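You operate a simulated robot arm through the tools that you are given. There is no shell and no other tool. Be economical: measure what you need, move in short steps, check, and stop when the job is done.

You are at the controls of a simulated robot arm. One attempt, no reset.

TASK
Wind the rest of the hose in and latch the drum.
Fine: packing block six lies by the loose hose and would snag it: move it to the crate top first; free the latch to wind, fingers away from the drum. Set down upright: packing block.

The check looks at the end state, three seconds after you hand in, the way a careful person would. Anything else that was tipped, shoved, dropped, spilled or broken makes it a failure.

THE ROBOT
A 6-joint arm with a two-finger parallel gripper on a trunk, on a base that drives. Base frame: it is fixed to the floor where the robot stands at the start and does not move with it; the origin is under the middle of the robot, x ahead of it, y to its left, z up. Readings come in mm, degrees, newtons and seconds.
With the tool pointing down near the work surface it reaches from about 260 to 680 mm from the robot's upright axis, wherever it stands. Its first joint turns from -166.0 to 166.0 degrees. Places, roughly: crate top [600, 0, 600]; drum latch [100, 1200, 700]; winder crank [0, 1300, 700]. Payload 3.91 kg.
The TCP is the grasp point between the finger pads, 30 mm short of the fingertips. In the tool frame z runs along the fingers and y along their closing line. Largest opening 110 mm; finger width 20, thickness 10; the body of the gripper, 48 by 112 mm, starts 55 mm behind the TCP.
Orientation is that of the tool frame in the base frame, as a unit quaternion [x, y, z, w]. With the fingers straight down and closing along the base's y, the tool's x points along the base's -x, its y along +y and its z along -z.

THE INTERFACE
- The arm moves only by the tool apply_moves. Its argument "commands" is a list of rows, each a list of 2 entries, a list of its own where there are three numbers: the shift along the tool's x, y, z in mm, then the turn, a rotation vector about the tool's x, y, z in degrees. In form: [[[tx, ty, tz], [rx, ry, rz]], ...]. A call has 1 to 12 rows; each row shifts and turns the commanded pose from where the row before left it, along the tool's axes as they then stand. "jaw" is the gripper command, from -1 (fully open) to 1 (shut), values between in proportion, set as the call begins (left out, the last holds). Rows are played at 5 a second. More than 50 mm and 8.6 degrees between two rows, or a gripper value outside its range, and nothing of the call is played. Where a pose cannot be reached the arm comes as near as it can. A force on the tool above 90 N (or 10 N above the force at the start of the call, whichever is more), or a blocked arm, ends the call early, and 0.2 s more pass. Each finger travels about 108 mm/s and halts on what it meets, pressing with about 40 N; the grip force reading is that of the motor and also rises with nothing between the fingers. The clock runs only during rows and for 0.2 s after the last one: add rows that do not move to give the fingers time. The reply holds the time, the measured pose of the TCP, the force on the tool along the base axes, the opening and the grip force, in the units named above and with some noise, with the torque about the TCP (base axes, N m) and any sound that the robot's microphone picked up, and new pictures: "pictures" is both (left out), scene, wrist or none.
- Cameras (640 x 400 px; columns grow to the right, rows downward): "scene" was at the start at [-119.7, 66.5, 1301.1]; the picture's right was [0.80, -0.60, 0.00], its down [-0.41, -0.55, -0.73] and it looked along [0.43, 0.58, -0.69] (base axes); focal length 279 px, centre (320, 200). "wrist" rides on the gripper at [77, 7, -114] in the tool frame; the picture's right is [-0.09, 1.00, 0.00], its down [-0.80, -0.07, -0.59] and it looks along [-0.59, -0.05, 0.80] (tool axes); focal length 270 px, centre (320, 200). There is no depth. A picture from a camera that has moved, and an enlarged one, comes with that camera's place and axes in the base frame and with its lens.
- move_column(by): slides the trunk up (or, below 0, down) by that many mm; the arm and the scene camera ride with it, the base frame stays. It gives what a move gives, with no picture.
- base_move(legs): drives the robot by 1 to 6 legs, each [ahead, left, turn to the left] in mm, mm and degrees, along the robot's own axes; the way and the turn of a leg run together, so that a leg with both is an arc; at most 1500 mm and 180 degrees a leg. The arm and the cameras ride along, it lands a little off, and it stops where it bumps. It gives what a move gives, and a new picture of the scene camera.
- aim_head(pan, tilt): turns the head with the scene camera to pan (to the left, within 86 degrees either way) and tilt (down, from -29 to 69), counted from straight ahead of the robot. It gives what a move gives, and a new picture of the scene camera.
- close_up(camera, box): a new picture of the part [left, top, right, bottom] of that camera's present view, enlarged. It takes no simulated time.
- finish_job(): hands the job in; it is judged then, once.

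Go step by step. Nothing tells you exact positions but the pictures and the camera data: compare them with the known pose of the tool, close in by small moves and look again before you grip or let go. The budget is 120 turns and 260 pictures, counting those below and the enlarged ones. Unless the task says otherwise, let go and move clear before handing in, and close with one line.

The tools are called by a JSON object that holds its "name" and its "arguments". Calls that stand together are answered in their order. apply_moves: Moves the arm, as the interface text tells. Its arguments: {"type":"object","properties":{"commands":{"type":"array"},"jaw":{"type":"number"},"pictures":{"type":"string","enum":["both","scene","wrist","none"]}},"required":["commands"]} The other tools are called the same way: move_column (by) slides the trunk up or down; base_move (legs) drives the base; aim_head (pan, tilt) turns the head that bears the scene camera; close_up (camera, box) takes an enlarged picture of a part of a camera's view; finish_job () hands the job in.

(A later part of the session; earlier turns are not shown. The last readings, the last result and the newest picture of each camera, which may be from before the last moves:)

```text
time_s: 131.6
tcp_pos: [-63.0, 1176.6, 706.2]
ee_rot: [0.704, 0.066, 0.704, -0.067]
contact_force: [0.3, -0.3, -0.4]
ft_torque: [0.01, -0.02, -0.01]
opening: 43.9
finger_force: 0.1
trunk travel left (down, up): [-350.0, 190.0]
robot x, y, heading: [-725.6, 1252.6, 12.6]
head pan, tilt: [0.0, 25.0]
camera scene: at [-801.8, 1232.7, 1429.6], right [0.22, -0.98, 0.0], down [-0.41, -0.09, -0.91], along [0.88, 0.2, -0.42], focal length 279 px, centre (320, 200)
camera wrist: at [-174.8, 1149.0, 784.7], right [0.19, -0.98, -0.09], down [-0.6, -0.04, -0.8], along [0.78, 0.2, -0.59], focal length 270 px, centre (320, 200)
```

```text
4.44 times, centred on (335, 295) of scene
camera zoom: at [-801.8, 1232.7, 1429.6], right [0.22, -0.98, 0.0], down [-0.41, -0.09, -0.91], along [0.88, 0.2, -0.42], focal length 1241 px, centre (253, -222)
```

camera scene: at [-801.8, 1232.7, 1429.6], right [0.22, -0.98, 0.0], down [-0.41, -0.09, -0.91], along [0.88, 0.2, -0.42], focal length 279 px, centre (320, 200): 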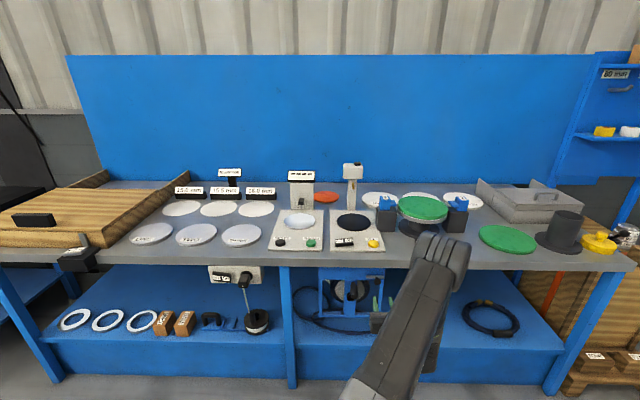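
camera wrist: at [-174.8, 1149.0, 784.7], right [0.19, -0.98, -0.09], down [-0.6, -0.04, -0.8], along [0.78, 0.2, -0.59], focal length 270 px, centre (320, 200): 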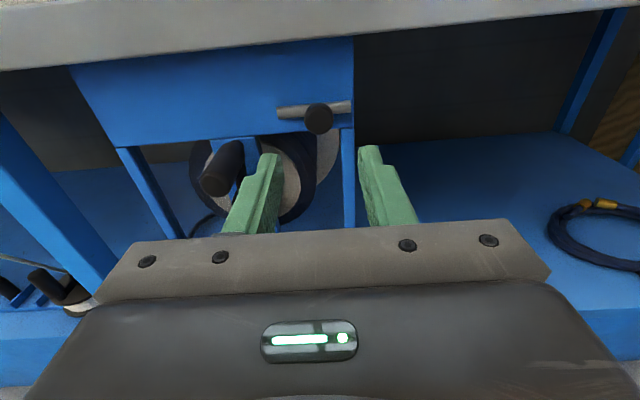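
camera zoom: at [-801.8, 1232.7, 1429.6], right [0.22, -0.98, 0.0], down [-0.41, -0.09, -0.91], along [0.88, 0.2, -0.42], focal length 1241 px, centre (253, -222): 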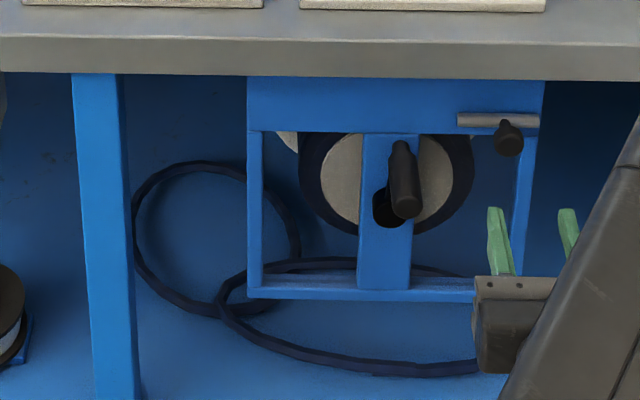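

The latch is free and stays to the right; two hose loops lie on the shelf. Now I'll line up with the crank handle at about (l 1260, z 672).

{"name": "apply_moves", "arguments": {"commands": [[[0, -46, 0], [0, 0, 0]], [[0, -46, 0], [0, 0, 0]], [[-34, 0, 0], [0, 0, 0]], [[0, 0, 30], [0, 0, 0]], [[0, 0, 0], [0, 0, 0]]], "jaw": 0.1, "pictures": "wrist"}}

{"name": "close_up", "arguments": {"camera": "wrist", "box": [200, 80, 440, 240]}}

{"name": "close_up", "arguments": {"camera": "scene", "box": [270, 250, 400, 340]}}

```text
time_s: 132.8
tcp_pos: [-50.6, 1270.0, 673.4]
ee_rot: [0.704, 0.068, 0.704, -0.067]
contact_force: [-0.6, 0.4, -0.5]
ft_torque: [0.02, 0.02, 0.0]
opening: 49.4
finger_force: 0.0
trunk travel left (down, up): [-350.0, 190.0]
robot x, y, heading: [-726.7, 1251.4, 12.6]
head pan, tilt: [0.0, 25.0]
camera wrist: at [-162.5, 1243.4, 752.0], right [0.19, -0.98, -0.09], down [-0.6, -0.04, -0.8], along [0.78, 0.2, -0.59], focal length 270 px, centre (320, 200)
```

wrist: 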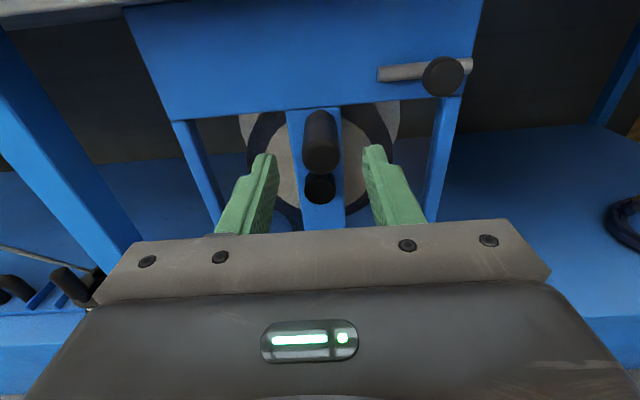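

```text
2.50 times, centred on (320, 160) of wrist
camera zoom: at [-162.5, 1243.4, 752.0], right [0.19, -0.98, -0.09], down [-0.6, -0.04, -0.8], along [0.78, 0.2, -0.59], focal length 676 px, centre (320, 300)
```

zoom: 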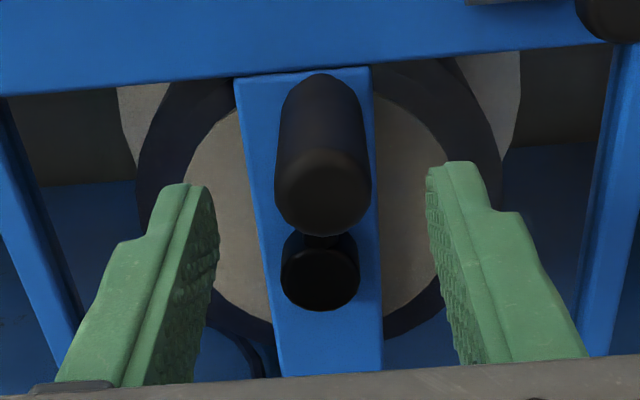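

```text
4.44 times, centred on (335, 295) of scene
camera zoom: at [-801.5, 1232.9, 1429.6], right [0.22, -0.98, 0.0], down [-0.41, -0.09, -0.91], along [0.88, 0.2, -0.42], focal length 1241 px, centre (253, -222)
```

zoom: 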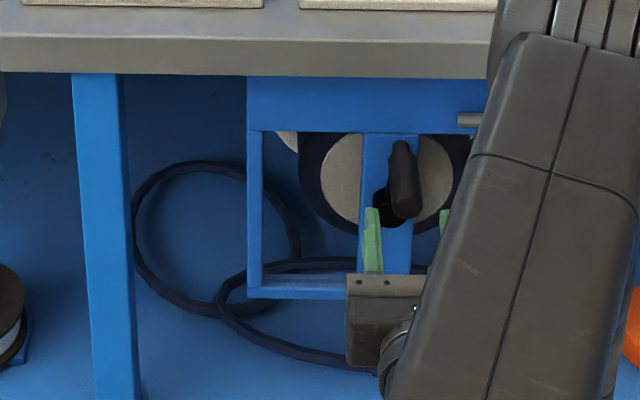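

{"name": "apply_moves", "arguments": {"commands": [[[0, 0, 25], [0, 0, 0]], [[0, 0, 25], [0, 0, 0]], [[0, 0, 0], [0, 0, 0]]], "pictures": "none"}}

{"name": "apply_moves", "arguments": {"commands": [[[0, 0, 0], [0, 0, 0]], [[0, 0, 0], [0, 0, 0]], [[0, 0, 0], [0, 0, 0]]], "jaw": 1, "pictures": "wrist"}}

{"name": "close_up", "arguments": {"camera": "wrist", "box": [200, 80, 440, 240]}}

```text
time_s: 133.6
tcp_pos: [-1.2, 1280.4, 670.9]
ee_rot: [0.705, 0.066, 0.703, -0.067]
contact_force: [0.2, 0.6, -0.5]
ft_torque: [0.02, 0.0, 0.04]
opening: 49.4
finger_force: 0.2
trunk travel left (down, up): [-350.0, 190.0]
robot x, y, heading: [-728.6, 1248.9, 12.4]
head pan, tilt: [0.0, 25.0]
```

```text
time_s: 134.4
tcp_pos: [-0.6, 1279.8, 671.6]
ee_rot: [0.704, 0.068, 0.704, -0.068]
contact_force: [1.4, -2.6, 0.0]
ft_torque: [-0.18, 0.05, 1.06]
opening: 25.4
finger_force: 45.1
trunk travel left (down, up): [-350.0, 190.0]
robot x, y, heading: [-731.3, 1249.8, 12.4]
head pan, tilt: [0.0, 25.0]
camera wrist: at [-113.6, 1252.9, 749.7], right [0.19, -0.98, -0.09], down [-0.6, -0.04, -0.8], along [0.78, 0.2, -0.59], focal length 270 px, centre (320, 200)
```

wrist: 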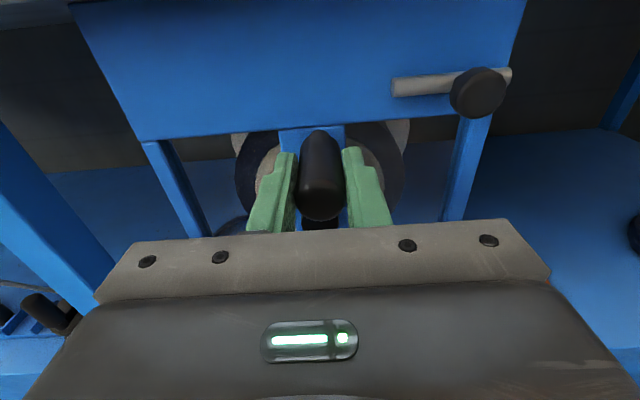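

```text
2.50 times, centred on (320, 160) of wrist
camera zoom: at [-113.6, 1252.9, 749.7], right [0.19, -0.98, -0.09], down [-0.6, -0.04, -0.8], along [0.78, 0.2, -0.59], focal length 676 px, centre (320, 300)
```

zoom: 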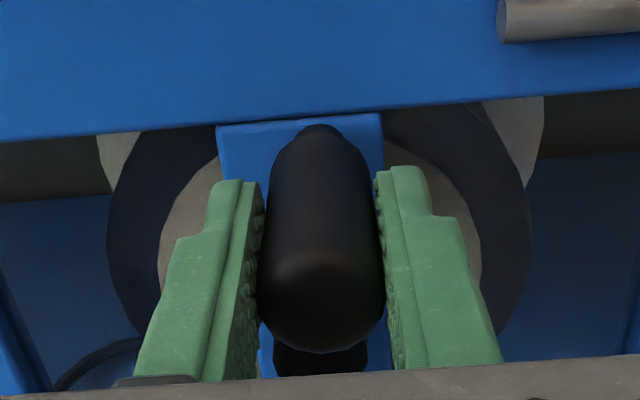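

Handle gripped. I'll test turning direction with small moves and force readings.

{"name": "apply_moves", "arguments": {"commands": [[[0, 6, 0], [0, 0, 0]], [[-1, 6, 0], [0, 0, 0]], [[-1.5, 6, 0], [0, 0, 0]], [[0, 0, 0], [0, 0, 0]]], "pictures": "none"}}

{"name": "apply_moves", "arguments": {"commands": [[[1.5, -6, 0], [0, 0, 0]], [[1, -6, 0], [0, 0, 0]], [[0, -6, 0], [0, 0, 0]], [[0, -6, 0], [0, 0, 0]], [[-1, -6, 0], [0, 0, 0]], [[-1.5, -6, 0], [0, 0, 0]], [[0, 0, 0], [0, 0, 0]]], "pictures": "none"}}

```text
time_s: 135.4
tcp_pos: [1.5, 1262.2, 670.1]
ee_rot: [0.704, 0.066, 0.704, -0.067]
contact_force: [6.6, 2.9, 1.4]
ft_torque: [0.0, -0.53, 0.91]
opening: 24.0
finger_force: 45.4
trunk travel left (down, up): [-350.0, 190.0]
robot x, y, heading: [-728.1, 1252.5, 12.6]
head pan, tilt: [0.0, 25.0]
```

```text
time_s: 137.0
tcp_pos: [-6.5, 1298.8, 669.2]
ee_rot: [0.704, 0.068, 0.704, -0.068]
contact_force: [4.3, -1.4, 1.3]
ft_torque: [-0.16, 0.09, 0.84]
opening: 25.0
finger_force: 44.3
trunk travel left (down, up): [-350.0, 190.0]
robot x, y, heading: [-729.3, 1246.7, 12.6]
head pan, tilt: [0.0, 25.0]
```

Both directions move freely. I'll wind clockwise through about a quarter turn first, watching forces and the hose.

{"name": "apply_moves", "arguments": {"commands": [[[3.1, 15.9, 0], [0, 0, 0]], [[-1.1, 16.2, 0], [0, 0, 0]], [[-5.3, 15.3, 0], [0, 0, 0]], [[-9.1, 13.4, 0], [0, 0, 0]], [[0, 0, 0], [0, 0, 0]]], "pictures": "none"}}

{"name": "apply_moves", "arguments": {"commands": [[[-12.2, 10.6, 0], [0, 0, 0]], [[-14.5, 7.1, 0], [0, 0, 0]], [[0, 0, 0], [0, 0, 0]]], "pictures": "both"}}

{"name": "close_up", "arguments": {"camera": "scene", "box": [270, 250, 400, 340]}}

```text
time_s: 138.2
tcp_pos: [6.5, 1234.9, 658.3]
ee_rot: [0.704, 0.066, 0.704, -0.066]
contact_force: [3.1, -4.4, 5.5]
ft_torque: [0.08, -0.14, 0.95]
opening: 24.8
finger_force: 45.0
trunk travel left (down, up): [-350.0, 190.0]
robot x, y, heading: [-727.6, 1251.3, 12.5]
head pan, tilt: [0.0, 25.0]
```

```text
time_s: 139.0
tcp_pos: [10.2, 1222.2, 631.0]
ee_rot: [0.704, 0.068, 0.703, -0.068]
contact_force: [0.2, 0.9, -0.5]
ft_torque: [0.04, 0.01, 0.02]
opening: 0.0
finger_force: 37.5
trunk travel left (down, up): [-350.0, 190.0]
robot x, y, heading: [-728.3, 1246.9, 12.8]
head pan, tilt: [0.0, 25.0]
camera scene: at [-801.5, 1232.8, 1429.4], right [0.22, -0.98, 0.0], down [-0.41, -0.09, -0.91], along [0.88, 0.2, -0.42], focal length 279 px, centre (320, 200)
camera wrist: at [-101.7, 1195.2, 708.6], right [0.19, -0.98, -0.09], down [-0.6, -0.04, -0.8], along [0.78, 0.2, -0.59], focal length 270 px, centre (320, 200)
```

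scene: 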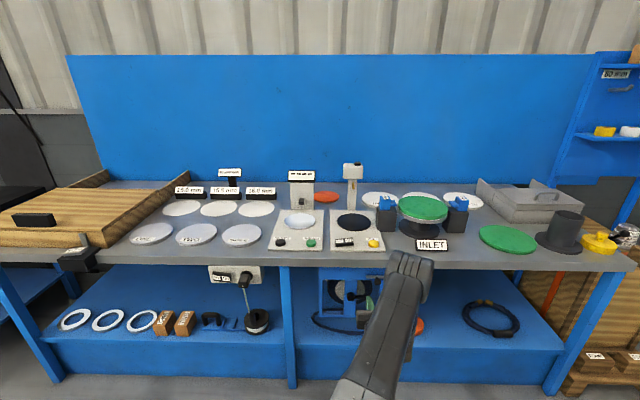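
wrist: 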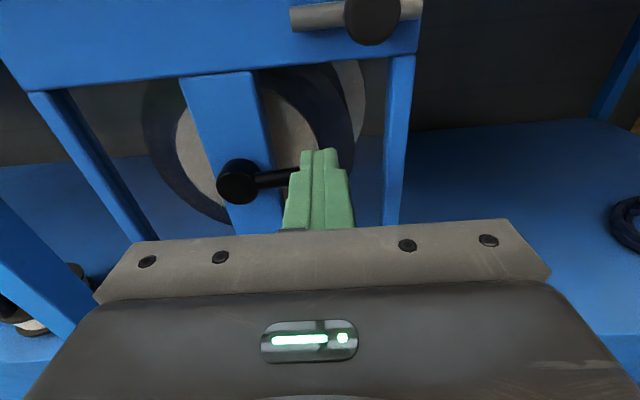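

```text
4.44 times, centred on (335, 295) of scene
camera zoom: at [-801.5, 1232.8, 1429.4], right [0.22, -0.98, 0.0], down [-0.41, -0.09, -0.91], along [0.88, 0.2, -0.42], focal length 1241 px, centre (253, -222)
```

zoom: 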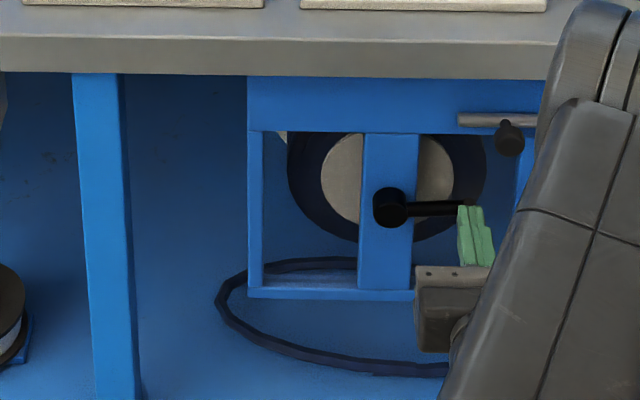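

Clockwise winds the hose in: one loop vanished and the drum grew. The handle slipped out, but the closed fingers now sit just behind it, so I'll keep pushing it round as a peg.

{"name": "apply_moves", "arguments": {"commands": [[[-15.8, 3.5, 0], [0, 0, 0]], [[-16.2, -0.7, 0], [0, 0, 0]], [[-15.4, -4.9, 0], [0, 0, 0]], [[0, 0, 0], [0, 0, 0]]], "pictures": "both"}}

{"name": "close_up", "arguments": {"camera": "scene", "box": [270, 250, 400, 340]}}

```text
time_s: 140.0
tcp_pos: [9.4, 1222.8, 583.5]
ee_rot: [0.704, 0.067, 0.704, -0.067]
contact_force: [0.1, 1.9, 2.6]
ft_torque: [0.04, -0.01, 0.02]
opening: 0.0
finger_force: 37.6
trunk travel left (down, up): [-350.0, 190.0]
robot x, y, heading: [-722.1, 1250.9, 12.7]
head pan, tilt: [0.0, 25.0]
camera scene: at [-801.8, 1233.0, 1429.5], right [0.22, -0.98, 0.0], down [-0.41, -0.09, -0.91], along [0.88, 0.2, -0.42], focal length 279 px, centre (320, 200)
camera wrist: at [-103.2, 1195.5, 661.5], right [0.19, -0.98, -0.09], down [-0.6, -0.04, -0.8], along [0.78, 0.2, -0.59], focal length 270 px, centre (320, 200)
```

scene: 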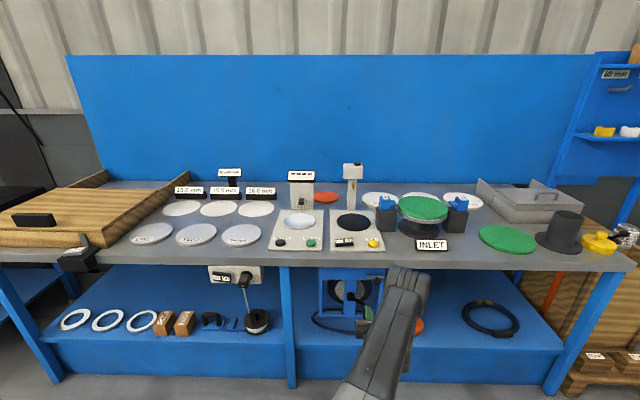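
wrist: 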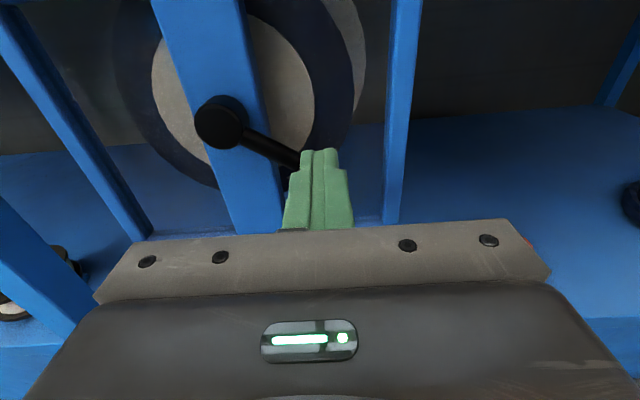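

```text
4.44 times, centred on (335, 295) of scene
camera zoom: at [-801.8, 1233.0, 1429.5], right [0.22, -0.98, 0.0], down [-0.41, -0.09, -0.91], along [0.88, 0.2, -0.42], focal length 1241 px, centre (253, -222)
```

zoom: 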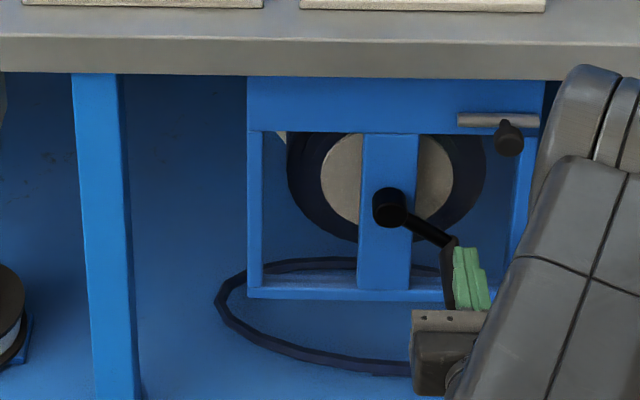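

{"name": "apply_moves", "arguments": {"commands": [[[-13.7, -8.7, 0], [0, 0, 0]], [[-10.9, -11.9, 0], [0, 0, 0]], [[-7.5, -14.4, 0], [0, 0, 0]], [[0, 0, 0], [0, 0, 0]]], "pictures": "wrist"}}

{"name": "close_up", "arguments": {"camera": "scene", "box": [270, 250, 400, 340]}}

```text
time_s: 141.0
tcp_pos: [1.6, 1256.7, 554.2]
ee_rot: [0.702, 0.067, 0.706, -0.067]
contact_force: [4.2, 1.2, 15.0]
ft_torque: [0.2, 0.07, -0.04]
opening: 0.0
finger_force: 37.4
trunk travel left (down, up): [-350.0, 190.0]
robot x, y, heading: [-726.6, 1249.0, 12.7]
head pan, tilt: [0.0, 25.0]
camera wrist: at [-111.1, 1229.6, 631.7], right [0.19, -0.98, -0.09], down [-0.59, -0.04, -0.8], along [0.78, 0.2, -0.59], focal length 270 px, centre (320, 200)
```

wrist: 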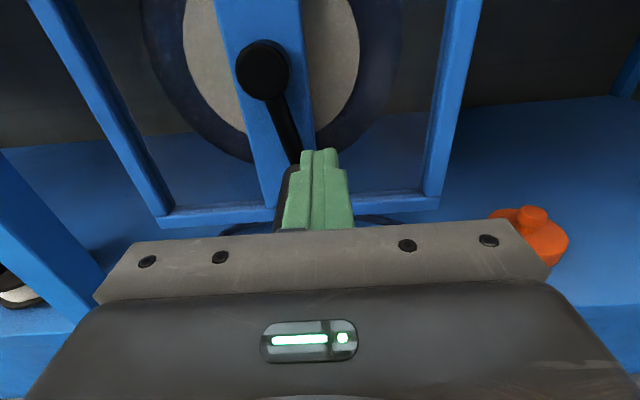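

```text
4.44 times, centred on (335, 295) of scene
camera zoom: at [-803.0, 1232.8, 1429.7], right [0.22, -0.98, 0.0], down [-0.41, -0.09, -0.91], along [0.88, 0.2, -0.42], focal length 1241 px, centre (253, -222)
```

zoom: 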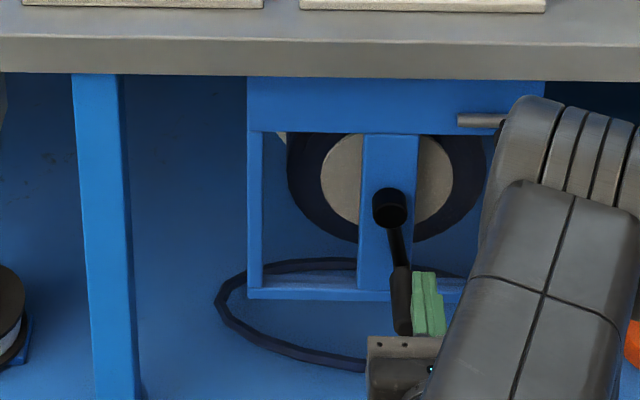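

{"name": "apply_moves", "arguments": {"commands": [[[-4.8, -14.1, 0], [0, 0, 0]], [[-0.1, -16.7, 0], [0, 0, 0]], [[4.2, -16.2, 0], [0, 0, 0]], [[0, 0, 0], [0, 0, 0]]], "pictures": "wrist"}}

{"name": "close_up", "arguments": {"camera": "scene", "box": [270, 250, 400, 340]}}

```text
time_s: 142.0
tcp_pos: [-6.9, 1299.0, 558.2]
ee_rot: [0.699, 0.064, 0.709, -0.065]
contact_force: [-3.7, -31.2, 45.8]
ft_torque: [0.19, 0.48, 0.35]
opening: 0.0
finger_force: 38.1
trunk travel left (down, up): [-350.0, 190.0]
robot x, y, heading: [-725.5, 1248.3, 12.4]
head pan, tilt: [0.0, 25.0]
camera wrist: at [-120.2, 1271.7, 634.4], right [0.18, -0.98, -0.09], down [-0.59, -0.04, -0.81], along [0.79, 0.2, -0.58], focal length 270 px, centre (320, 200)
```

wrist: 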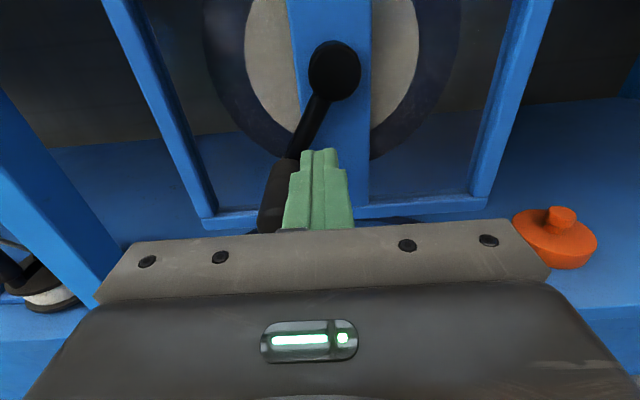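

```text
4.44 times, centred on (335, 295) of scene
camera zoom: at [-807.0, 1230.0, 1429.5], right [0.22, -0.98, 0.0], down [-0.41, -0.09, -0.91], along [0.89, 0.2, -0.42], focal length 1241 px, centre (253, -222)
```

zoom: 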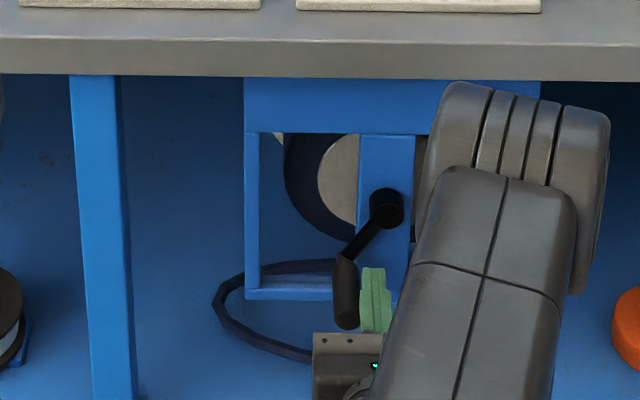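

The peg had drifted inside the circle, pressing on the handle; refined centre is about (l 1263, z 604), radius 69. I'll step it back out behind the handle and continue.

{"name": "apply_moves", "arguments": {"commands": [[[0, 15, 0], [0, 0, 0]], [[-10, 0, 0], [0, 0, 0]], [[-8, 0, 0], [0, 0, 0]], [[0, 0, 0], [0, 0, 0]]], "pictures": "wrist"}}

{"name": "close_up", "arguments": {"camera": "scene", "box": [270, 250, 400, 340]}}

```text
time_s: 143.0
tcp_pos: [-4.1, 1289.5, 532.9]
ee_rot: [0.705, 0.067, 0.703, -0.067]
contact_force: [0.4, 0.1, -0.1]
ft_torque: [-0.04, 0.03, 0.0]
opening: 0.0
finger_force: 38.2
trunk travel left (down, up): [-350.0, 190.0]
robot x, y, heading: [-729.0, 1248.4, 12.5]
head pan, tilt: [0.0, 25.0]
camera wrist: at [-115.7, 1262.1, 610.6], right [0.19, -0.98, -0.09], down [-0.6, -0.04, -0.8], along [0.78, 0.2, -0.59], focal length 270 px, centre (320, 200)
```

wrist: 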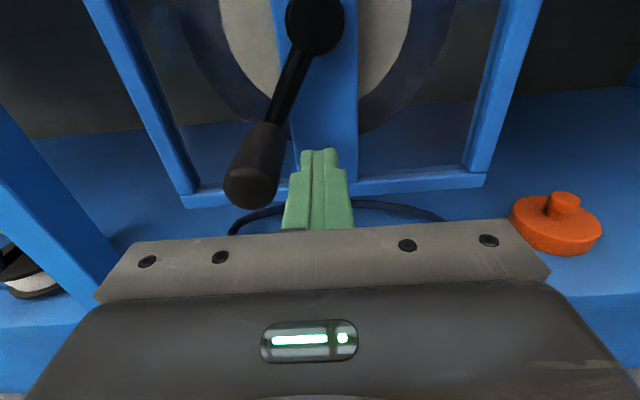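

```text
4.44 times, centred on (335, 295) of scene
camera zoom: at [-801.6, 1232.9, 1429.5], right [0.22, -0.98, 0.0], down [-0.41, -0.09, -0.91], along [0.88, 0.2, -0.42], focal length 1241 px, centre (253, -222)
```

zoom: 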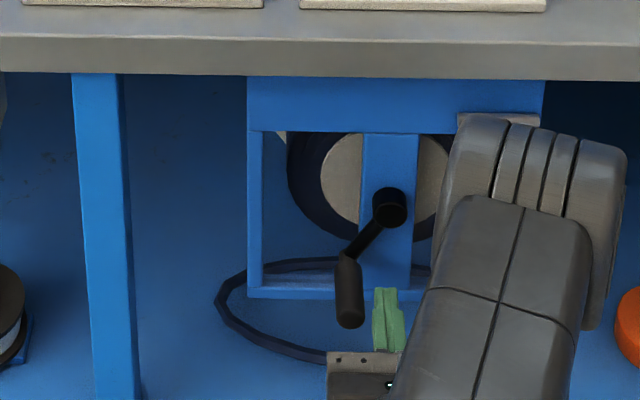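

{"name": "apply_moves", "arguments": {"commands": [[[0, -13, 0], [0, 0, 0]], [[3.6, -13, 0], [0, 0, 0]], [[9.1, -17.6, 0], [0, 0, 0]], [[13.4, -14.6, 0], [0, 0, 0]], [[0, 0, 0], [0, 0, 0]]], "pictures": "wrist"}}

{"name": "close_up", "arguments": {"camera": "scene", "box": [270, 250, 400, 340]}}

```text
time_s: 144.2
tcp_pos: [-15.8, 1335.6, 558.0]
ee_rot: [0.705, 0.073, 0.702, -0.073]
contact_force: [-2.4, 4.2, -8.4]
ft_torque: [-0.15, -0.1, -0.03]
opening: 0.0
finger_force: 37.7
out of reach, approached as far as the arm can: row 4
trunk travel left (down, up): [-350.0, 190.0]
robot x, y, heading: [-727.2, 1250.4, 12.4]
head pan, tilt: [0.0, 25.0]
camera wrist: at [-127.2, 1306.4, 636.1], right [0.2, -0.98, -0.09], down [-0.6, -0.05, -0.8], along [0.77, 0.21, -0.59], focal length 270 px, centre (320, 200)
```

wrist: 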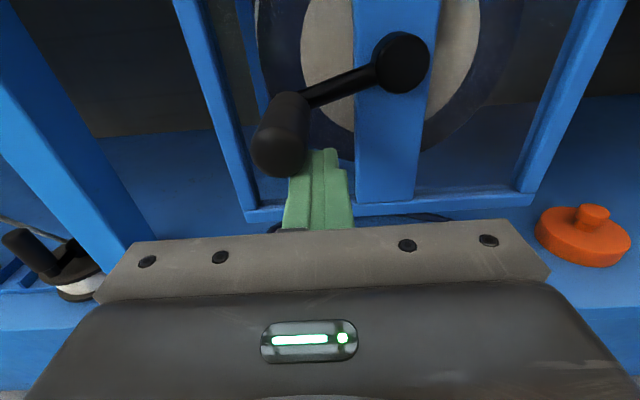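

```text
4.44 times, centred on (335, 295) of scene
camera zoom: at [-800.8, 1233.5, 1429.6], right [0.22, -0.98, 0.0], down [-0.41, -0.09, -0.91], along [0.88, 0.2, -0.42], focal length 1241 px, centre (253, -222)
```

zoom: 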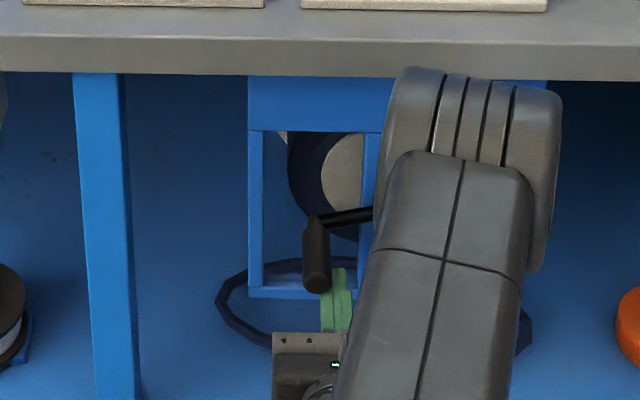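

The arm hit a joint limit on its left side. I'll withdraw the hand, shift the base left 130 mm, and come back in; the crank stays put meanwhile.

{"name": "apply_moves", "arguments": {"commands": [[[-6, 6, 0], [0, 0, 0]], [[0, 0, -45], [0, 0, 0]], [[0, 0, -45], [0, 0, 0]], [[0, 0, 0], [0, 0, 0]]], "pictures": "none"}}

{"name": "base_move", "arguments": {"legs": [[0, 130, 0]]}}

{"name": "apply_moves", "arguments": {"commands": [[[0, 40, 0], [0, 0, 0]], [[0, 40, 0], [0, 0, 0]], [[0, 40, 0], [0, 0, 0]], [[0, 0, 0], [0, 0, 0]]], "pictures": "wrist"}}

{"name": "close_up", "arguments": {"camera": "scene", "box": [290, 250, 430, 340]}}

```text
time_s: 145.2
tcp_pos: [-101.4, 1311.6, 553.1]
ee_rot: [0.704, 0.067, 0.704, -0.068]
contact_force: [0.1, 0.2, -0.2]
ft_torque: [0.01, -0.05, 0.03]
opening: 0.0
finger_force: 37.6
trunk travel left (down, up): [-350.0, 190.0]
robot x, y, heading: [-727.7, 1250.2, 12.8]
head pan, tilt: [0.0, 25.0]
```

```text
time_s: 146.5
tcp_pos: [-127.1, 1435.3, 552.7]
ee_rot: [0.704, 0.067, 0.704, -0.066]
contact_force: [-0.5, -0.5, 0.5]
ft_torque: [-0.02, 0.02, 0.01]
opening: 0.0
finger_force: 38.0
trunk travel left (down, up): [-350.0, 190.0]
robot x, y, heading: [-755.6, 1370.1, 12.5]
head pan, tilt: [0.0, 25.0]
camera scene: at [-829.1, 1356.9, 1429.6], right [0.22, -0.98, 0.0], down [-0.41, -0.09, -0.91], along [0.88, 0.2, -0.42], focal length 279 px, centre (320, 200)
```

scene: 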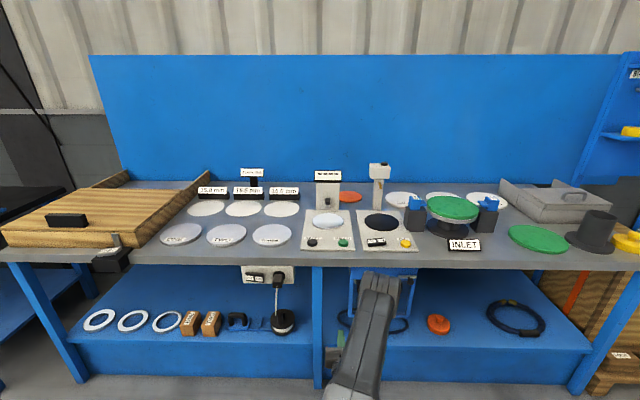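

```text
time_s: 147.5
tcp_pos: [-103.9, 1316.8, 551.4]
ee_rot: [0.704, 0.068, 0.704, -0.068]
contact_force: [-0.1, 0.3, 0.9]
ft_torque: [-0.01, 0.03, -0.02]
opening: 0.0
finger_force: 38.0
trunk travel left (down, up): [-350.0, 190.0]
robot x, y, heading: [-756.6, 1377.6, 12.7]
head pan, tilt: [0.0, 25.0]
camera wrist: at [-216.0, 1289.2, 629.3], right [0.19, -0.98, -0.09], down [-0.6, -0.04, -0.8], along [0.78, 0.2, -0.59], focal length 270 px, centre (320, 200)
```

wrist: 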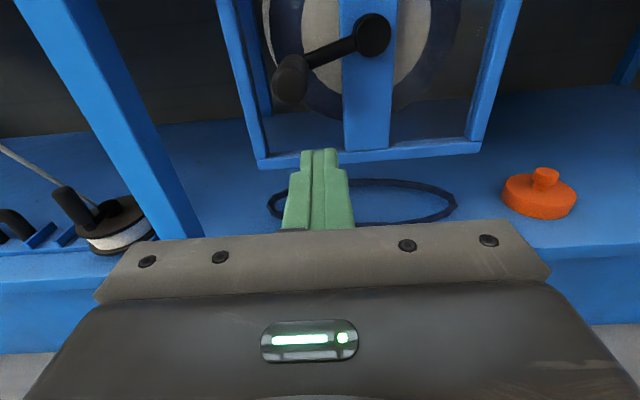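

```text
4.44 times, centred on (360, 295) of scene
camera zoom: at [-829.2, 1356.8, 1429.6], right [0.22, -0.98, 0.0], down [-0.41, -0.09, -0.91], along [0.88, 0.2, -0.42], focal length 1241 px, centre (142, -222)
```

zoom: 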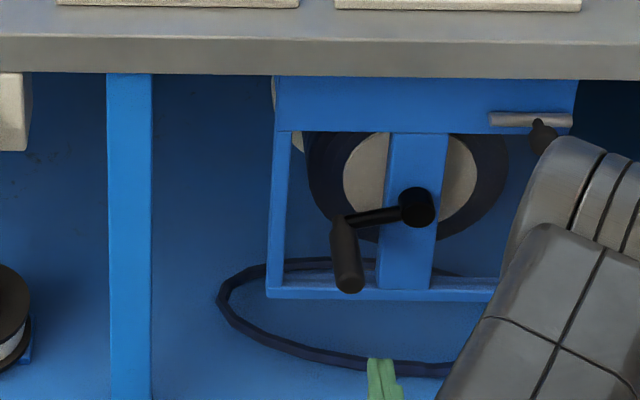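

{"name": "apply_moves", "arguments": {"commands": [[[0, 0, 47], [0, 0, 0]], [[0, 0, 47], [0, 0, 0]], [[16, -17, 0], [0, 0, 0]], [[17.6, -8.4, 0], [0, 0, 0]], [[0, 0, 0], [0, 0, 0]]], "pictures": "wrist"}}

{"name": "close_up", "arguments": {"camera": "scene", "box": [290, 250, 430, 340]}}

```text
time_s: 148.7
tcp_pos: [-17.3, 1361.6, 585.7]
ee_rot: [0.704, 0.067, 0.704, -0.067]
contact_force: [-0.3, -0.9, -1.5]
ft_torque: [0.03, 0.06, -0.02]
opening: 0.0
finger_force: 38.0
trunk travel left (down, up): [-350.0, 190.0]
robot x, y, heading: [-755.9, 1369.9, 12.7]
head pan, tilt: [0.0, 25.0]
camera wrist: at [-129.8, 1334.0, 664.7], right [0.19, -0.98, -0.09], down [-0.6, -0.04, -0.8], along [0.78, 0.2, -0.59], focal length 270 px, centre (320, 200)
```

wrist: 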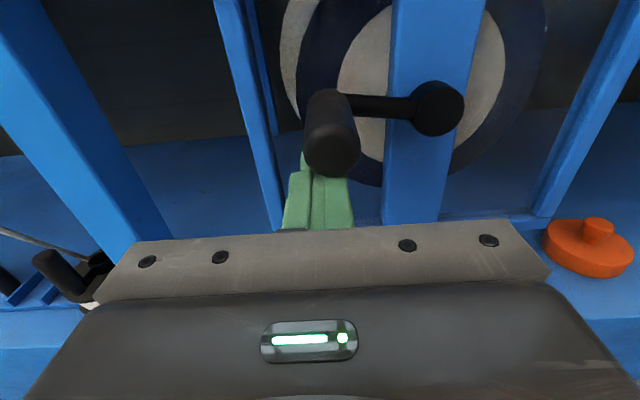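

```text
4.44 times, centred on (360, 295) of scene
camera zoom: at [-828.9, 1356.9, 1429.6], right [0.22, -0.98, 0.0], down [-0.41, -0.09, -0.91], along [0.88, 0.2, -0.42], focal length 1241 px, centre (142, -222)
```

zoom: 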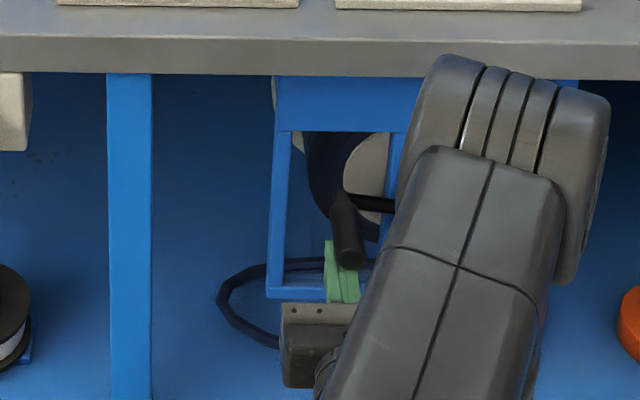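

{"name": "apply_moves", "arguments": {"commands": [[[19.3, -1, 0], [0, 0, 0]], [[19.5, 2, 0], [0, 0, 0]], [[18.4, 7, 0], [0, 0, 0]], [[0, 0, 0], [0, 0, 0]]], "pictures": "wrist"}}

{"name": "close_up", "arguments": {"camera": "scene", "box": [290, 250, 430, 340]}}

```text
time_s: 149.7
tcp_pos: [-15.2, 1352.6, 643.9]
ee_rot: [0.703, 0.067, 0.705, -0.067]
contact_force: [-0.1, 4.4, 1.9]
ft_torque: [-0.06, 0.03, 0.03]
opening: 0.1
finger_force: 38.0
trunk travel left (down, up): [-350.0, 190.0]
robot x, y, heading: [-754.6, 1370.1, 12.6]
head pan, tilt: [0.0, 25.0]
camera wrist: at [-127.8, 1325.1, 721.6], right [0.19, -0.98, -0.09], down [-0.6, -0.04, -0.8], along [0.78, 0.2, -0.59], focal length 270 px, centre (320, 200)
```

wrist: 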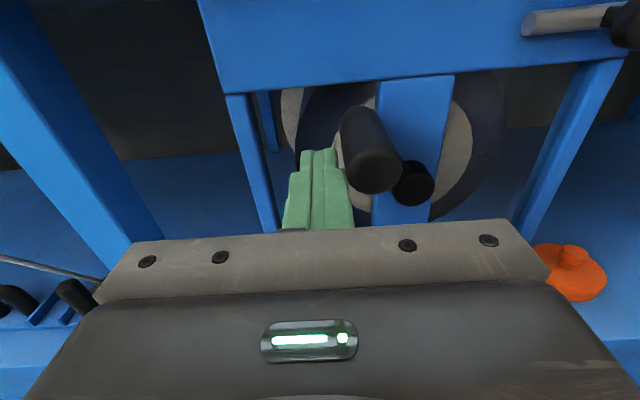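

```text
4.44 times, centred on (360, 295) of scene
camera zoom: at [-829.3, 1357.4, 1429.7], right [0.22, -0.98, 0.0], down [-0.41, -0.09, -0.91], along [0.88, 0.2, -0.42], focal length 1241 px, centre (142, -222)
```

zoom: 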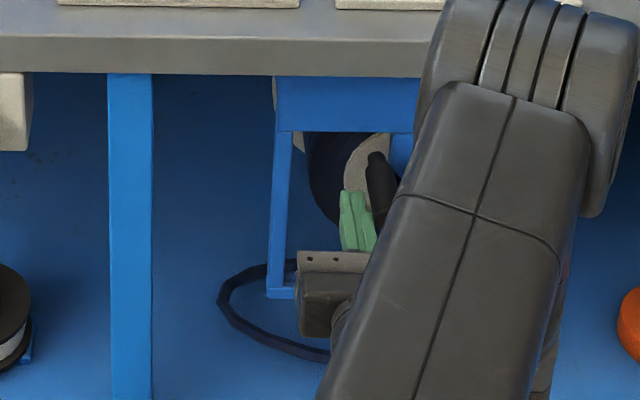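

{"name": "apply_moves", "arguments": {"commands": [[[13, 8.3, 0], [0, 0, 0]], [[12.7, 14.9, 0], [0, 0, 0]], [[8.4, 17.6, 0], [0, 0, 0]], [[0, 0, 0], [0, 0, 0]]], "pictures": "wrist"}}

{"name": "apply_moves", "arguments": {"commands": [[[3.6, 19.3, 0], [0, 0, 0]], [[-1.5, 19.5, 0], [0, 0, 0]], [[0, 0, 0], [0, 0, 0]]], "pictures": "wrist"}}

{"name": "close_up", "arguments": {"camera": "scene", "box": [290, 250, 430, 340]}}

```text
time_s: 150.7
tcp_pos: [-8.1, 1313.5, 677.9]
ee_rot: [0.705, 0.066, 0.703, -0.067]
contact_force: [-1.9, 4.2, -1.9]
ft_torque: [0.03, 0.07, -0.04]
opening: 0.0
finger_force: 37.5
trunk travel left (down, up): [-350.0, 190.0]
robot x, y, heading: [-750.9, 1376.1, 12.5]
head pan, tilt: [0.0, 25.0]
camera wrist: at [-120.3, 1285.1, 755.5], right [0.19, -0.98, -0.09], down [-0.6, -0.04, -0.8], along [0.78, 0.2, -0.59], focal length 270 px, centre (320, 200)
```

wrist: 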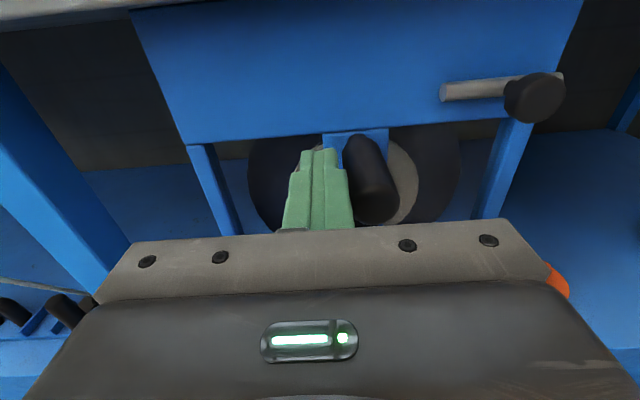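

```text
time_s: 151.2
tcp_pos: [-7.7, 1312.3, 676.3]
ee_rot: [0.706, 0.083, 0.699, -0.082]
contact_force: [-7.6, 15.9, 5.3]
ft_torque: [0.03, 0.04, -0.26]
opening: 0.2
finger_force: 37.9
trunk travel left (down, up): [-350.0, 190.0]
robot x, y, heading: [-756.2, 1375.0, 13.1]
head pan, tilt: [0.0, 25.0]
stopped in row 2: the force on the tool passed its limit at 102 N (the readings are from after the stop); the commanded pose is now the measured one
camera wrist: at [-118.4, 1280.2, 755.6], right [0.23, -0.97, -0.09], down [-0.6, -0.07, -0.8], along [0.77, 0.24, -0.6], focal length 270 px, centre (320, 200)
```

wrist: 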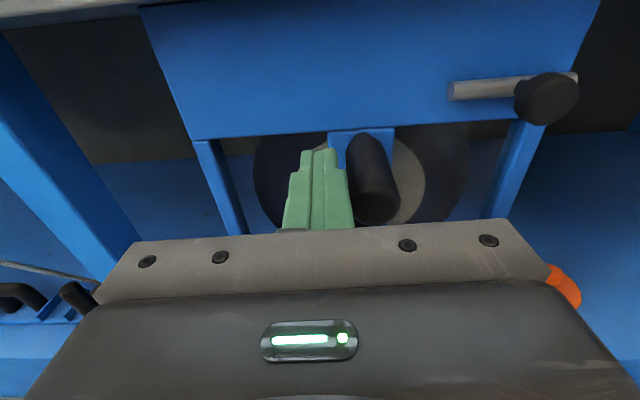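

```text
4.44 times, centred on (360, 295) of scene
camera zoom: at [-831.1, 1359.3, 1429.8], right [0.23, -0.97, 0.0], down [-0.41, -0.1, -0.91], along [0.88, 0.21, -0.42], focal length 1241 px, centre (142, -222)
```

zoom: 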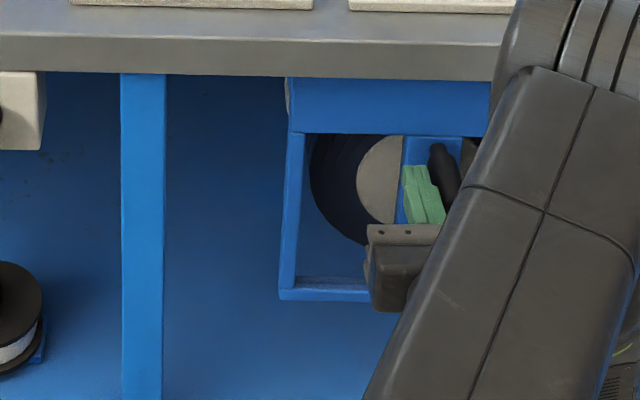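

The crank came up hard against its stop near the top and no loop is left on the shelf, so the hose is fully wound. I'll withdraw and check before latching.

{"name": "apply_moves", "arguments": {"commands": [[[0, -4, 0], [0, 0, 0]], [[0, 0, -45], [0, 0, 0]], [[0, 0, -45], [0, 0, 0]], [[0, 0, 0], [0, 0, 0]]], "pictures": "both"}}

{"name": "close_up", "arguments": {"camera": "scene", "box": [290, 250, 430, 340]}}

{"name": "close_up", "arguments": {"camera": "wrist", "box": [240, 40, 540, 230]}}

```text
time_s: 152.2
tcp_pos: [-95.2, 1291.4, 677.6]
ee_rot: [0.706, 0.08, 0.699, -0.08]
contact_force: [0.4, 0.5, 0.2]
ft_torque: [0.01, -0.01, 0.0]
opening: 0.1
finger_force: 37.9
trunk travel left (down, up): [-350.0, 190.0]
robot x, y, heading: [-753.9, 1376.2, 13.1]
head pan, tilt: [0.0, 25.0]
camera scene: at [-829.6, 1357.6, 1429.6], right [0.23, -0.97, 0.0], down [-0.41, -0.1, -0.91], along [0.88, 0.2, -0.42], focal length 279 px, centre (320, 200)
camera wrist: at [-205.7, 1260.6, 756.4], right [0.22, -0.97, -0.09], down [-0.6, -0.06, -0.8], along [0.77, 0.23, -0.6], focal length 270 px, centre (320, 200)
```

scene: 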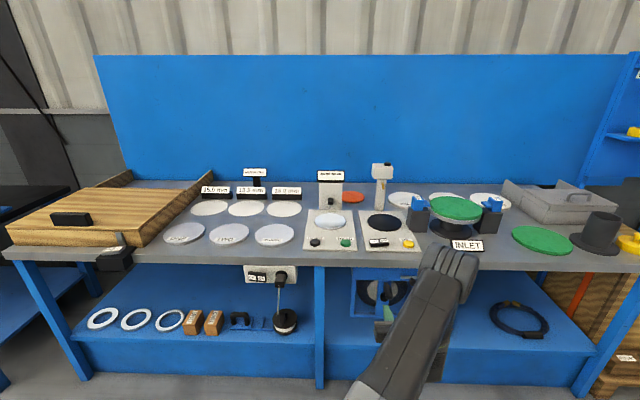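
wrist: 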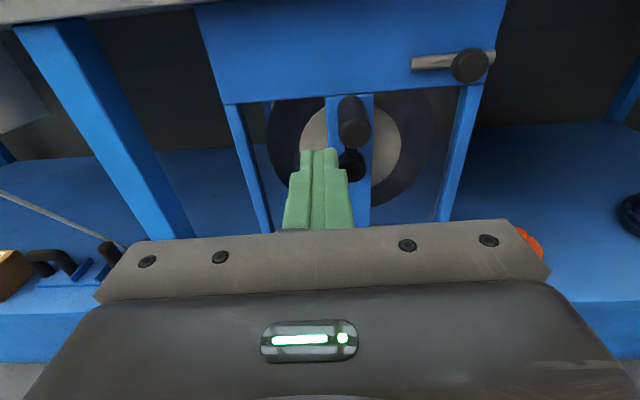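

```text
4.44 times, centred on (360, 295) of scene
camera zoom: at [-829.6, 1357.6, 1429.6], right [0.23, -0.97, 0.0], down [-0.41, -0.1, -0.91], along [0.88, 0.2, -0.42], focal length 1241 px, centre (142, -222)
```

zoom: 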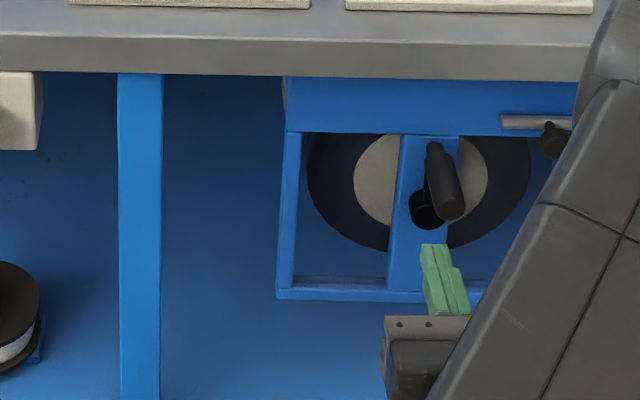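

```text
2.11 times, centred on (390, 135) of wrist
camera zoom: at [-205.7, 1260.6, 756.4], right [0.22, -0.97, -0.09], down [-0.6, -0.06, -0.8], along [0.77, 0.23, -0.6], focal length 569 px, centre (173, 337)
```

zoom: 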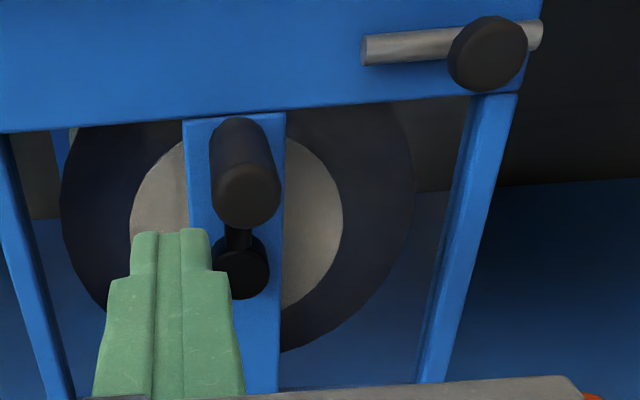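

Hose all in, crank at top as at the start. Now I'll go to the latch knob (l≈1168, z≈705) and slide it left.

{"name": "apply_moves", "arguments": {"commands": [[[28, 0, 0], [-2, 0, 0]], [[0, 40, 0], [0, 0, 0]], [[0, 40, 0], [0, 0, 0]], [[0, 38, 0], [0, 0, 0]], [[0, 0, 40], [0, 0, 0]], [[0, 0, 0], [0, 0, 0]]], "jaw": 0.164, "pictures": "wrist"}}

{"name": "close_up", "arguments": {"camera": "wrist", "box": [200, 80, 440, 240]}}

```text
time_s: 153.7
tcp_pos: [-32.9, 1181.1, 703.4]
ee_rot: [0.707, 0.068, 0.7, -0.068]
contact_force: [-0.2, -1.0, 0.1]
ft_torque: [0.02, -0.02, -0.01]
opening: 46.2
finger_force: 0.1
trunk travel left (down, up): [-350.0, 190.0]
robot x, y, heading: [-757.6, 1375.2, 12.8]
head pan, tilt: [0.0, 25.0]
camera wrist: at [-143.8, 1154.2, 782.1], right [0.19, -0.98, -0.09], down [-0.6, -0.04, -0.8], along [0.77, 0.21, -0.6], focal length 270 px, centre (320, 200)
```

wrist: 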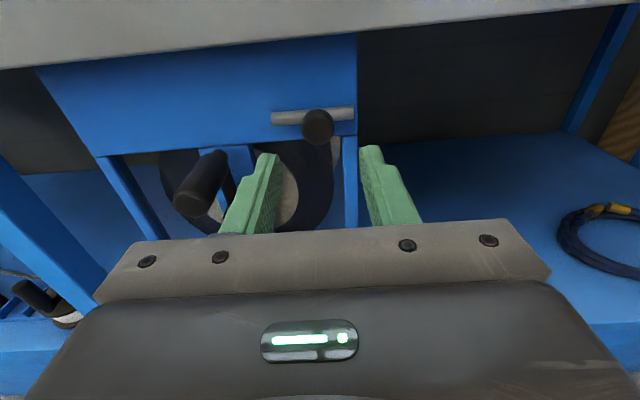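

```text
2.50 times, centred on (320, 160) of wrist
camera zoom: at [-143.8, 1154.2, 782.1], right [0.19, -0.98, -0.09], down [-0.6, -0.04, -0.8], along [0.77, 0.21, -0.6], focal length 676 px, centre (320, 300)
```

zoom: 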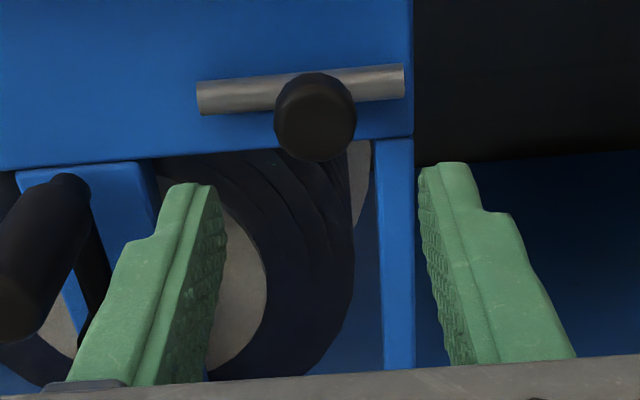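

{"name": "apply_moves", "arguments": {"commands": [[[2, -2, 30], [0, 0, 0]], [[0, 0, 25], [0, 0, 0]], [[0, 0, 12], [0, 0, 0]], [[0, 0, 0], [0, 0, 0]]], "pictures": "none"}}

{"name": "apply_moves", "arguments": {"commands": [[[0, 0, 0], [0, 0, 0]], [[0, 0, 0], [0, 0, 0]], [[0, 0, 0], [0, 0, 0]]], "jaw": 1, "pictures": "wrist"}}

```text
time_s: 154.7
tcp_pos: [33.6, 1197.7, 705.6]
ee_rot: [0.707, 0.067, 0.701, -0.068]
contact_force: [-0.2, -0.5, 0.1]
ft_torque: [0.01, 0.02, 0.01]
opening: 45.9
finger_force: 0.0
trunk travel left (down, up): [-350.0, 190.0]
robot x, y, heading: [-758.0, 1372.5, 12.9]
head pan, tilt: [0.0, 25.0]
```

```text
time_s: 155.4
tcp_pos: [33.4, 1197.7, 705.2]
ee_rot: [0.707, 0.068, 0.701, -0.068]
contact_force: [1.8, 0.7, -0.3]
ft_torque: [0.01, -0.07, 0.46]
opening: 25.2
finger_force: 44.7
trunk travel left (down, up): [-350.0, 190.0]
robot x, y, heading: [-750.8, 1374.6, 13.0]
head pan, tilt: [0.0, 25.0]
camera wrist: at [-78.4, 1170.5, 784.6], right [0.19, -0.98, -0.09], down [-0.6, -0.04, -0.8], along [0.77, 0.21, -0.6], focal length 270 px, centre (320, 200)
```

wrist: 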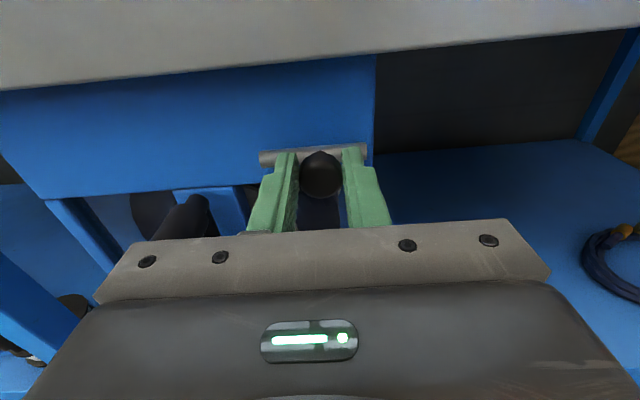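

{"name": "apply_moves", "arguments": {"commands": [[[0, -6, 0], [0, 0, 0]], [[0, -6, 0], [0, 0, 0]], [[0, -6, 0], [0, 0, 0]], [[0, 0, 0], [0, 0, 0]]], "pictures": "none"}}

{"name": "apply_moves", "arguments": {"commands": [[[0, -5, 0], [0, 0, 0]], [[0, -5, 0], [0, 0, 0]], [[0, -5, 0], [0, 0, 0]], [[0, -3, 0], [0, 0, 0]], [[0, 0, 0], [0, 0, 0]]], "pictures": "wrist"}}

```text
time_s: 156.4
tcp_pos: [29.1, 1216.7, 706.2]
ee_rot: [0.707, 0.068, 0.701, -0.068]
contact_force: [10.9, 1.4, 3.0]
ft_torque: [0.05, -0.19, 0.41]
opening: 24.5
finger_force: 45.4
trunk travel left (down, up): [-350.0, 190.0]
robot x, y, heading: [-757.4, 1372.7, 12.8]
head pan, tilt: [0.0, 25.0]
```

```text
time_s: 157.7
tcp_pos: [25.7, 1226.7, 705.5]
ee_rot: [0.707, 0.065, 0.701, -0.067]
contact_force: [33.6, -28.6, 6.3]
ft_torque: [-0.28, 0.14, -0.19]
opening: 25.0
finger_force: 45.2
trunk travel left (down, up): [-350.0, 190.0]
robot x, y, heading: [-753.7, 1372.2, 13.1]
head pan, tilt: [0.0, 25.0]
camera wrist: at [-84.7, 1200.1, 784.3], right [0.18, -0.98, -0.09], down [-0.6, -0.04, -0.8], along [0.78, 0.2, -0.6], focal length 270 px, centre (320, 200)
```

wrist: 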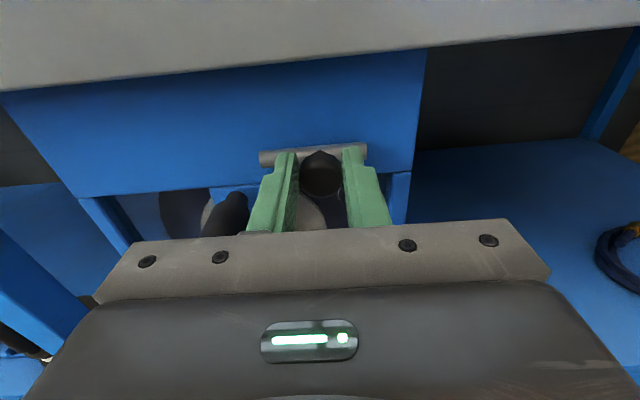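

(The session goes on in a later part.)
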